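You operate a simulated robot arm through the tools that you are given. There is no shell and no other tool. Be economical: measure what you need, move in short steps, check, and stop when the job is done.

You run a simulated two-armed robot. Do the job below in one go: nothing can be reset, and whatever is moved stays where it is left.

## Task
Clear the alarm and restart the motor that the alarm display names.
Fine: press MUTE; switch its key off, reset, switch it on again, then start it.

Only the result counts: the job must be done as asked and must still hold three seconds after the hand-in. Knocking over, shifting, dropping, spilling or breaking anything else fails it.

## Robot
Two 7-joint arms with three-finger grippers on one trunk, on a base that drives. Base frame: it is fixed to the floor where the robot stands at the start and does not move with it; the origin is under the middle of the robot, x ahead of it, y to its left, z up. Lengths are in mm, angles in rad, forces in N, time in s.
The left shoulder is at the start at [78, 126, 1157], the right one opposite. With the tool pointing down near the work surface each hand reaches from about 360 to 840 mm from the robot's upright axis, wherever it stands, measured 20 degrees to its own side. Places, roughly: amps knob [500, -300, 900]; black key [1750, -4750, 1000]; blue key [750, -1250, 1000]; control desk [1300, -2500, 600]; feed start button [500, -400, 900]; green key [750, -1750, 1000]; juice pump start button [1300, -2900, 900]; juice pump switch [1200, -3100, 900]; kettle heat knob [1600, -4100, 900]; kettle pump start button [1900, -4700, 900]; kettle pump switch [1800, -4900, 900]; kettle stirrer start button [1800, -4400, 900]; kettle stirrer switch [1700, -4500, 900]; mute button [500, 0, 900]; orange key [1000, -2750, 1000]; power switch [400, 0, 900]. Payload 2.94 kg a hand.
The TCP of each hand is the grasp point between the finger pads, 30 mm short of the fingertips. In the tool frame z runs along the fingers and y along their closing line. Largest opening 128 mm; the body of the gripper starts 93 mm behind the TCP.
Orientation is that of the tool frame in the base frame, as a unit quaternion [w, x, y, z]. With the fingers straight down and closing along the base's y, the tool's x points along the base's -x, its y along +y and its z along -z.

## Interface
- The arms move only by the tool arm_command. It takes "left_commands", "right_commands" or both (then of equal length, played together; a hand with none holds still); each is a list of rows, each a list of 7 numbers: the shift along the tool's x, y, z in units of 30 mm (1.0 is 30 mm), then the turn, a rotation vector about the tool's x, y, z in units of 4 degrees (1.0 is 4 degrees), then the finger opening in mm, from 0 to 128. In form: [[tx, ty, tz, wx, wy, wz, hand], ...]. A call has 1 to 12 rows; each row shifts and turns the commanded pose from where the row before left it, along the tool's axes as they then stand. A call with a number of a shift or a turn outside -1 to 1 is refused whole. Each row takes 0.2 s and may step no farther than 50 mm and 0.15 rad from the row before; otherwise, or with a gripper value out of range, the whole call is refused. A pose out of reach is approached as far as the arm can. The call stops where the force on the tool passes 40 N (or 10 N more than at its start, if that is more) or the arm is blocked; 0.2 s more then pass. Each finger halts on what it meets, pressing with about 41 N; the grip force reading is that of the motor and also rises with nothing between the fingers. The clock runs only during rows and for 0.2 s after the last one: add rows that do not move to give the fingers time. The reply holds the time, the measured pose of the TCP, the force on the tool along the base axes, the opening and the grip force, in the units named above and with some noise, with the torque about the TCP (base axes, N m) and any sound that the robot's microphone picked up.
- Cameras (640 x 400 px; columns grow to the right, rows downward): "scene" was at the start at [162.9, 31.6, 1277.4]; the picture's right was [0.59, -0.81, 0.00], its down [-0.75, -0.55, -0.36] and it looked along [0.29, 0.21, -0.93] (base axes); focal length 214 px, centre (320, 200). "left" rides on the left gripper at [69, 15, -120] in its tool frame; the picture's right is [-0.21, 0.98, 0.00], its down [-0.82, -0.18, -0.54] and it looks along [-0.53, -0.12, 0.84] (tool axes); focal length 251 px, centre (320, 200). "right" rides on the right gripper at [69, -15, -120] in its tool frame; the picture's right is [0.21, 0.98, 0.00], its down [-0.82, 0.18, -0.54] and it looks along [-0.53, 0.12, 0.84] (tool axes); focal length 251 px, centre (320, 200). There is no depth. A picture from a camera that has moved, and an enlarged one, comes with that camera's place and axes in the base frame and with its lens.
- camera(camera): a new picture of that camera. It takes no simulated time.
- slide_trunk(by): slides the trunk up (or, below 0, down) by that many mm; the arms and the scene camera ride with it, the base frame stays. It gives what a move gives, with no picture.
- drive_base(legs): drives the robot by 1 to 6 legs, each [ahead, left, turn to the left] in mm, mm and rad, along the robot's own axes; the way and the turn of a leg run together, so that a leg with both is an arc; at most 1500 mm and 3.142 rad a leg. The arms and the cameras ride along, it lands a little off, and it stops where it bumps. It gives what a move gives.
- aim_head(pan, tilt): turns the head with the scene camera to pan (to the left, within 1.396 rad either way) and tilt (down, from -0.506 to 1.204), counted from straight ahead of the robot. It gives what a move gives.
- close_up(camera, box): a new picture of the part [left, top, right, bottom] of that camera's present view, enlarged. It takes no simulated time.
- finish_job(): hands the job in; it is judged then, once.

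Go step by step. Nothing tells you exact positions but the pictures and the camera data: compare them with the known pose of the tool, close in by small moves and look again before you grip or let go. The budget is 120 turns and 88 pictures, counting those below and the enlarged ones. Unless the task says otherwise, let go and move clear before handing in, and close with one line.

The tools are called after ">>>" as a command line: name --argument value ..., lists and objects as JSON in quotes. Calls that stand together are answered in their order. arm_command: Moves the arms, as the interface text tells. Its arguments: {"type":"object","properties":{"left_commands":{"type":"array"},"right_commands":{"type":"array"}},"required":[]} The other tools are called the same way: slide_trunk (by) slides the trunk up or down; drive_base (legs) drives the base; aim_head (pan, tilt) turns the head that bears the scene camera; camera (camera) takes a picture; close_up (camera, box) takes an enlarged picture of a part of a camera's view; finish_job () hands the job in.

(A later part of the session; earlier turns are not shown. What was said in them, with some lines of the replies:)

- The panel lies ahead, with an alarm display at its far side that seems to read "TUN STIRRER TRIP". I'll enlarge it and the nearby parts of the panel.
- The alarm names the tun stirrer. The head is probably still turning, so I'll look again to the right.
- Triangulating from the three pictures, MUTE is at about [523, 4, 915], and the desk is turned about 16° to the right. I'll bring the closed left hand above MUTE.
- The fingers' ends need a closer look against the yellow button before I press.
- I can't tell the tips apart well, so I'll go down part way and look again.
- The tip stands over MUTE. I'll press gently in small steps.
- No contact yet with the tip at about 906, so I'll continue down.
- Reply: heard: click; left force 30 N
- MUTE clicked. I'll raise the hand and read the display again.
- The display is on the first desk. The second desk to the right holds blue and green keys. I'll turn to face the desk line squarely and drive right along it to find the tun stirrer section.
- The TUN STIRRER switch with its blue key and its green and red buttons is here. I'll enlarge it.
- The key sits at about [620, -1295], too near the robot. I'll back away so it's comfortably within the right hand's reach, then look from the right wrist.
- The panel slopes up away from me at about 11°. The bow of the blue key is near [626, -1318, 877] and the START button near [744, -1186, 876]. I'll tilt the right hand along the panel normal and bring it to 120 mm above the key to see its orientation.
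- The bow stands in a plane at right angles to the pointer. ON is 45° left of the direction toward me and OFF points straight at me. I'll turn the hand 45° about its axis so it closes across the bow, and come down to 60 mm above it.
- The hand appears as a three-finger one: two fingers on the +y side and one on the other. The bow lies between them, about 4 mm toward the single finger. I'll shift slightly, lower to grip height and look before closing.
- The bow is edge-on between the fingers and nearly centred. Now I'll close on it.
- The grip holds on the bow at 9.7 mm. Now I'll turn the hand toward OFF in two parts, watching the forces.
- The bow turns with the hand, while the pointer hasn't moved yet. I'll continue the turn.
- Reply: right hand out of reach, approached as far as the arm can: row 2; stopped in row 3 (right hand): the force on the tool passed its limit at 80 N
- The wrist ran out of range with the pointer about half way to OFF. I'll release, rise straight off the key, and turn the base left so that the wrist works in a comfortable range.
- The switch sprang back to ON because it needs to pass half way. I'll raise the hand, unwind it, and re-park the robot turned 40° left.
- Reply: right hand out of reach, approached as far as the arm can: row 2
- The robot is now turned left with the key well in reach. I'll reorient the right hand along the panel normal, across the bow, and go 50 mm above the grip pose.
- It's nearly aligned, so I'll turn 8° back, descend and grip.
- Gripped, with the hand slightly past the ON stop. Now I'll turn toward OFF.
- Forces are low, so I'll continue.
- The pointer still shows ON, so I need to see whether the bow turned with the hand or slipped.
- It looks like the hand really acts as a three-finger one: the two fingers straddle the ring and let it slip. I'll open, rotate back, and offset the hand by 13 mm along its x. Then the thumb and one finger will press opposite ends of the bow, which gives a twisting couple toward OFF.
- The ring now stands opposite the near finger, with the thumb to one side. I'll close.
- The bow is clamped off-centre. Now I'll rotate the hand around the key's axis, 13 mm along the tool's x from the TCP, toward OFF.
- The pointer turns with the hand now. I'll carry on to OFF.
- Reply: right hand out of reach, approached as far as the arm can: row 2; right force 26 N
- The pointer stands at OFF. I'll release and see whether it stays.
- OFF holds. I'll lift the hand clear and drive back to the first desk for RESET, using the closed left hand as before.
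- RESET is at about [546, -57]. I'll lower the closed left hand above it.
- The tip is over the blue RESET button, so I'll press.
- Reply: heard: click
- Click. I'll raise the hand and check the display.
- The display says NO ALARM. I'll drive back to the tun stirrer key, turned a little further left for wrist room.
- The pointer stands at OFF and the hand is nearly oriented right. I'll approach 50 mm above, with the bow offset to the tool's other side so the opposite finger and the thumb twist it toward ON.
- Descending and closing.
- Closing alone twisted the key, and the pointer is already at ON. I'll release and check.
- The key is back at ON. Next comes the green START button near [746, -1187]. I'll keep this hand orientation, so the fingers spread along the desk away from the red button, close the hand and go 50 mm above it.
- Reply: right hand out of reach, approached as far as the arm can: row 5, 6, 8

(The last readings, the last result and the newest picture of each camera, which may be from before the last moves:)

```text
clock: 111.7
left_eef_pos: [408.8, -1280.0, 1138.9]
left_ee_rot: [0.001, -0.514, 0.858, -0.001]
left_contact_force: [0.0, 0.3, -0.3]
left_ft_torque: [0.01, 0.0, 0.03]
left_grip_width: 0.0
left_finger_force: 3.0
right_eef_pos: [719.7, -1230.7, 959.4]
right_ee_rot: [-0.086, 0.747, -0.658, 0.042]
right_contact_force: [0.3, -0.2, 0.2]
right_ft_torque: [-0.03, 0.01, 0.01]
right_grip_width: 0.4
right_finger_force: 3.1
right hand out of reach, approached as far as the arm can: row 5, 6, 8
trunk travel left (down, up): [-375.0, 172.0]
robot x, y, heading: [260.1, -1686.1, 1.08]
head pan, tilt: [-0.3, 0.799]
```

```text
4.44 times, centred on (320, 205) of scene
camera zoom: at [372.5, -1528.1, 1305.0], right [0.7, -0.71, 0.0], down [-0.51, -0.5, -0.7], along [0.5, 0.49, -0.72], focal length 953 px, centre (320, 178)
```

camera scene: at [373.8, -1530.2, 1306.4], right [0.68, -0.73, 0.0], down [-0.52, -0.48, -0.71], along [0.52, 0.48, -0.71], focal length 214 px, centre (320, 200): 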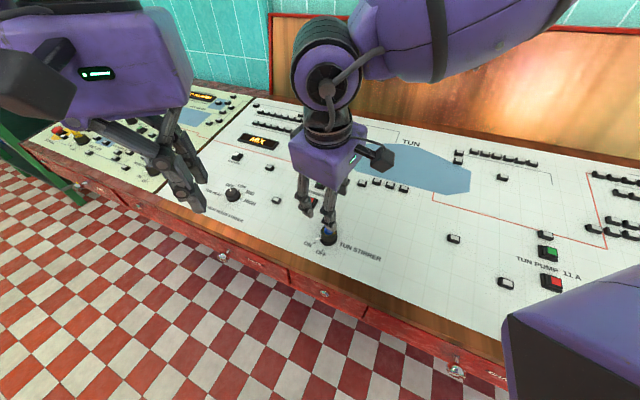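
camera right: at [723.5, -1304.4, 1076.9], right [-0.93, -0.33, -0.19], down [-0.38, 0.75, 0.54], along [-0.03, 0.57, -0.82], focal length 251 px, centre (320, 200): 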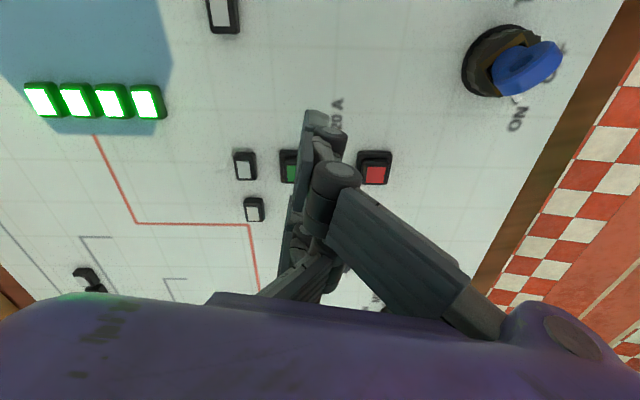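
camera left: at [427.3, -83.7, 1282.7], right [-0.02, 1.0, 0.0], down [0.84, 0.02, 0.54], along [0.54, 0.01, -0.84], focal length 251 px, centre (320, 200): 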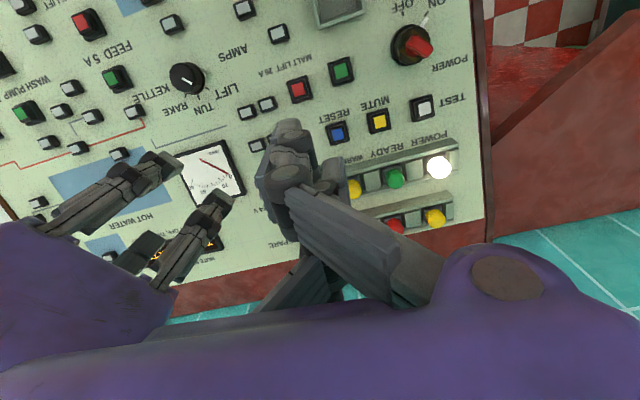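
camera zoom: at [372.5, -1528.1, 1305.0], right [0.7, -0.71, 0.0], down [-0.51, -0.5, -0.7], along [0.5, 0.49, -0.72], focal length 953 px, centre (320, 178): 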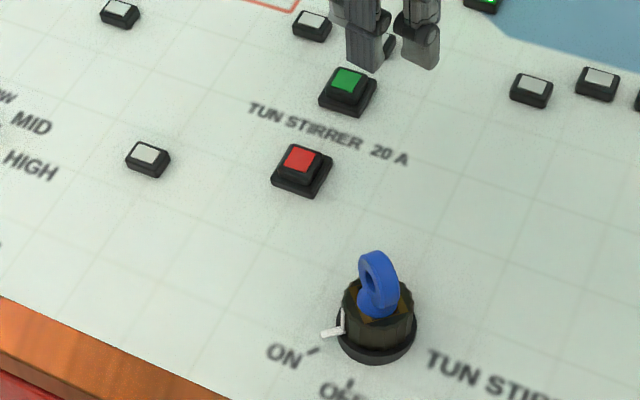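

The button is slightly out of reach from here, and the pointer at ON is confirmed. I'll lift a little and drive 110 mm ahead.

>>> arm_command --right_commands '[[0.5, 0.5, -0.7, 0, 0, 0, 0], [0.5, 0.5, -0.7, 0, 0, 0, 0]]'

>>> drive_base --legs '[[110, 0, 0]]'

>>> arm_command --right_commands '[[0, 0, 0, 0, 0, 0, 0]]'

>>> camera --camera "right"

```text
clock: 112.3
left_eef_pos: [409.5, -1280.9, 1140.0]
left_ee_rot: [0.0, -0.514, 0.858, -0.002]
left_contact_force: [-0.4, 0.8, -0.8]
left_ft_torque: [0.02, 0.04, 0.0]
left_grip_width: 0.1
left_finger_force: 2.9
right_eef_pos: [686.2, -1267.1, 995.2]
right_ee_rot: [-0.086, 0.746, -0.659, 0.042]
right_contact_force: [0.2, -1.5, -1.2]
right_ft_torque: [-0.02, 0.05, 0.03]
right_grip_width: 0.0
right_finger_force: 2.5
trunk travel left (down, up): [-375.0, 172.0]
robot x, y, heading: [260.3, -1688.5, 1.077]
head pan, tilt: [-0.3, 0.799]
```

```text
clock: 113.5
left_eef_pos: [462.2, -1183.8, 1140.1]
left_ee_rot: [0.001, -0.513, 0.858, -0.002]
left_contact_force: [0.2, -0.1, 0.4]
left_ft_torque: [-0.04, 0.02, 0.01]
left_grip_width: 0.0
left_finger_force: 3.4
right_eef_pos: [737.0, -1170.8, 994.1]
right_ee_rot: [-0.086, 0.746, -0.659, 0.042]
right_contact_force: [-0.5, 0.3, 0.8]
right_ft_torque: [0.03, -0.04, 0.04]
right_grip_width: 0.0
right_finger_force: 3.0
trunk travel left (down, up): [-375.0, 172.0]
robot x, y, heading: [313.1, -1591.5, 1.074]
head pan, tilt: [-0.3, 0.799]
```

```text
clock: 113.9
left_eef_pos: [462.2, -1184.3, 1139.9]
left_ee_rot: [0.001, -0.512, 0.859, -0.001]
left_contact_force: [0.1, -1.2, -1.2]
left_ft_torque: [0.01, 0.03, 0.0]
left_grip_width: 0.1
left_finger_force: 2.7
right_eef_pos: [736.6, -1170.3, 994.0]
right_ee_rot: [-0.085, 0.746, -0.659, 0.041]
right_contact_force: [-0.6, -0.6, 0.4]
right_ft_torque: [0.03, -0.01, 0.02]
right_grip_width: 0.1
right_finger_force: 3.0
trunk travel left (down, up): [-375.0, 172.0]
robot x, y, heading: [311.2, -1592.8, 1.077]
head pan, tilt: [-0.3, 0.799]
```

```text
26 pictures are left
camera right: at [740.4, -1244.7, 1112.0], right [-0.93, -0.33, -0.19], down [-0.38, 0.75, 0.54], along [-0.03, 0.57, -0.82], focal length 251 px, centre (320, 200)
```

right: 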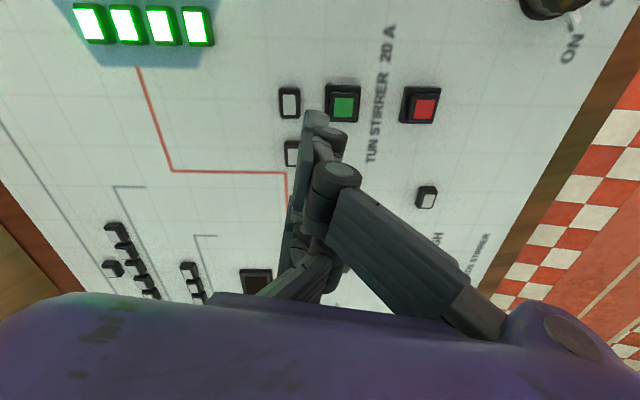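

I'll line up over the green button, 30 mm above contact.

>>> arm_command --right_commands '[[0.35, 0.4, 0.5, 0, 0, 0, 0], [0.35, 0.4, 0.5, 0, 0, 0, 0], [0, 0, 0.6, 0, 0, 0, 0], [0, 0, 0.57, 0, 0, 0, 0]]'

>>> close_up --camera "right" --box '[220, 70, 440, 207]'

>>> camera --camera "scene"

```text
clock: 114.9
left_eef_pos: [462.6, -1183.7, 1138.9]
left_ee_rot: [0.001, -0.513, 0.858, -0.001]
left_contact_force: [0.6, 0.0, -1.1]
left_ft_torque: [-0.01, 0.0, 0.01]
left_grip_width: 0.0
left_finger_force: 2.8
right_eef_pos: [728.4, -1187.5, 925.3]
right_ee_rot: [-0.086, 0.746, -0.659, 0.04]
right_contact_force: [-0.3, 0.5, 0.7]
right_ft_torque: [0.02, 0.01, 0.02]
right_grip_width: 0.1
right_finger_force: 3.3
trunk travel left (down, up): [-375.0, 172.0]
robot x, y, heading: [310.6, -1591.0, 1.079]
head pan, tilt: [-0.3, 0.799]
```

```text
2.91 times, centred on (330, 138) of right
camera zoom: at [732.0, -1262.0, 1042.9], right [-0.93, -0.33, -0.19], down [-0.38, 0.75, 0.54], along [-0.03, 0.57, -0.82], focal length 731 px, centre (291, 379)
```

zoom: 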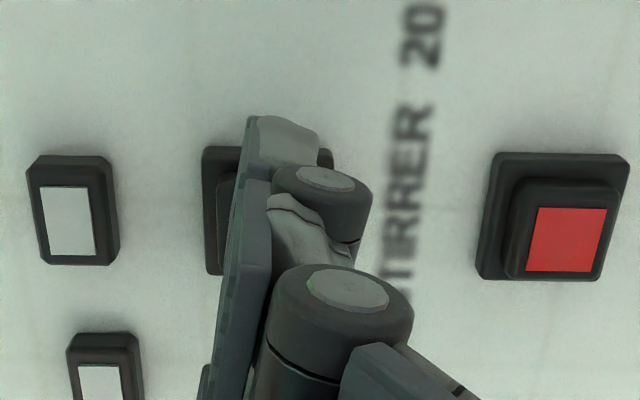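

```text
24 pictures are left
camera scene: at [428.3, -1433.1, 1307.4], right [0.67, -0.74, 0.0], down [-0.52, -0.47, -0.72], along [0.53, 0.48, -0.7], focal length 214 px, centre (320, 200)
```

scene: 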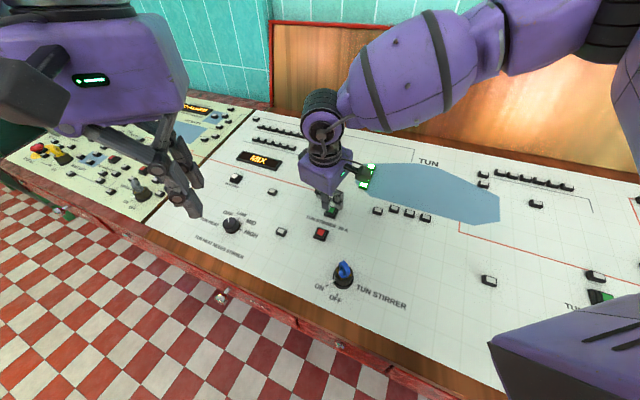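

The button is at tool offset of about (1, -6). I'll shift 4 mm so the thumb covers it, then press.

>>> arm_command --right_commands '[[0, 0.13, 0.3, 0, 0, 0, 0], [0, 0, 0.3, 0, 0, 0, 0], [0, 0, 0.15, 0, 0, 0, 0], [0, 0, 0.1, 0, 0, 0, 0], [0, 0, 0.1, 0, 0, 0, 0], [0, 0, 0.1, 0, 0, 0, 0]]'

```text
clock: 116.3
left_eef_pos: [462.9, -1184.6, 1139.0]
left_ee_rot: [0.0, -0.513, 0.858, -0.001]
left_contact_force: [0.5, -0.1, -0.4]
left_ft_torque: [0.02, 0.05, -0.02]
left_grip_width: 0.1
left_finger_force: 3.2
right_eef_pos: [730.3, -1185.2, 893.8]
right_ee_rot: [-0.087, 0.746, -0.659, 0.041]
right_contact_force: [0.9, -0.5, 0.7]
right_ft_torque: [-0.01, -0.01, 0.02]
right_grip_width: 0.1
right_finger_force: 1.9
trunk travel left (down, up): [-375.0, 172.0]
robot x, y, heading: [309.9, -1587.1, 1.073]
head pan, tilt: [-0.3, 0.799]
heard: click
```

A click was heard. I'll raise the hand and check that the motor runs.

>>> arm_command --right_commands '[[0, 0, -0.6, 0, 0, 0, 0], [0, 0, -1, 0, 0, 0, 0], [0, 0, -1, 0, 0, 0, 0], [0.7, 0.3, -0.6, 0, 0, 0, 0], [0.7, 0.5, -0.5, 0, 0, 0, 0], [0.7, 0.5, -0.5, 0, 0, 0, 0]]'

>>> camera --camera "right"

>>> camera --camera "scene"

```text
clock: 117.7
left_eef_pos: [461.5, -1184.3, 1141.0]
left_ee_rot: [0.001, -0.513, 0.858, -0.002]
left_contact_force: [0.4, -0.2, 0.8]
left_ft_torque: [0.02, 0.01, 0.01]
left_grip_width: 0.0
left_finger_force: 3.1
right_eef_pos: [678.6, -1266.3, 1008.8]
right_ee_rot: [-0.088, 0.745, -0.659, 0.042]
right_contact_force: [-0.1, 0.6, -0.2]
right_ft_torque: [0.0, -0.01, -0.03]
right_grip_width: 0.0
right_finger_force: 2.7
trunk travel left (down, up): [-375.0, 172.0]
robot x, y, heading: [310.6, -1590.5, 1.074]
head pan, tilt: [-0.3, 0.799]
```

```text
23 pictures are left
camera right: at [681.0, -1340.3, 1126.0], right [-0.93, -0.33, -0.19], down [-0.38, 0.75, 0.54], along [-0.03, 0.57, -0.82], focal length 251 px, centre (320, 200)
```

right: 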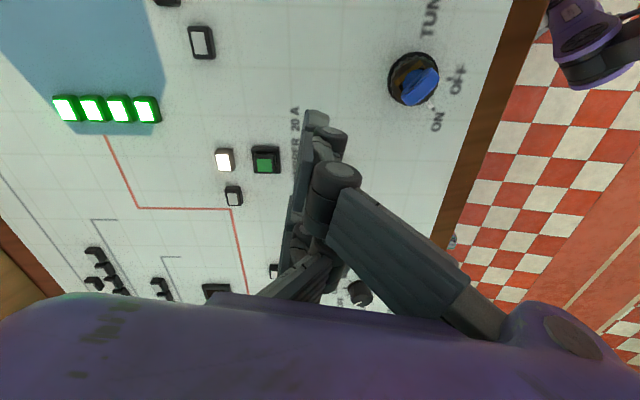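

```text
22 pictures are left
camera scene: at [448.1, -1459.7, 1316.6], right [0.34, -0.94, 0.0], down [-0.58, -0.21, -0.79], along [0.74, 0.27, -0.62], focal length 214 px, centre (320, 200)
```

scene: 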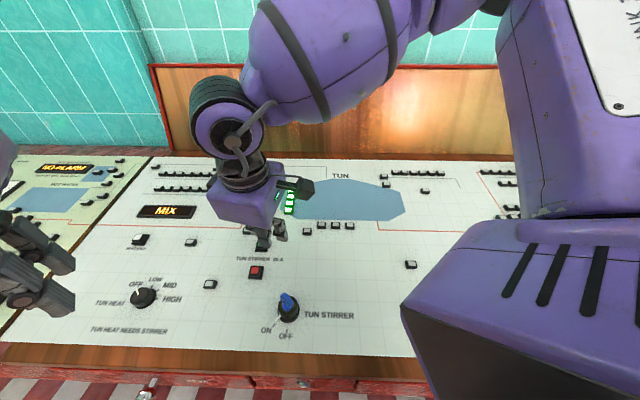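

The white running lamp is lit, the red trip lamp is dark, and the display seems to read NO ALARM. One enlarged look to confirm.

>>> close_up --camera "scene" --box '[30, 150, 350, 350]'

```text
2.00 times, centred on (190, 250) of scene
camera zoom: at [448.1, -1459.7, 1316.6], right [0.34, -0.94, 0.0], down [-0.58, -0.21, -0.79], along [0.74, 0.27, -0.62], focal length 429 px, centre (580, 100)
```

zoom: 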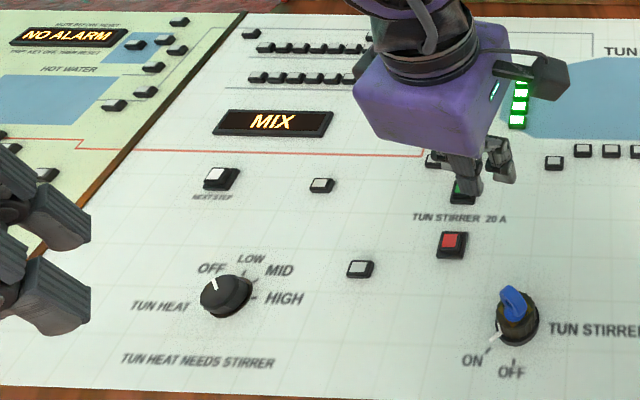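

The display reads NO ALARM, the tun stirrer key is at ON, its running lamp is lit and both hands are clear, so I'm handing in.

>>> finish_job

```text
The job is handed in.
```

The alarm is cleared and the tun stirrer, the motor it named, is running again: the display reads NO ALARM, its key is at ON, its running lamp is lit and both hands are clear.
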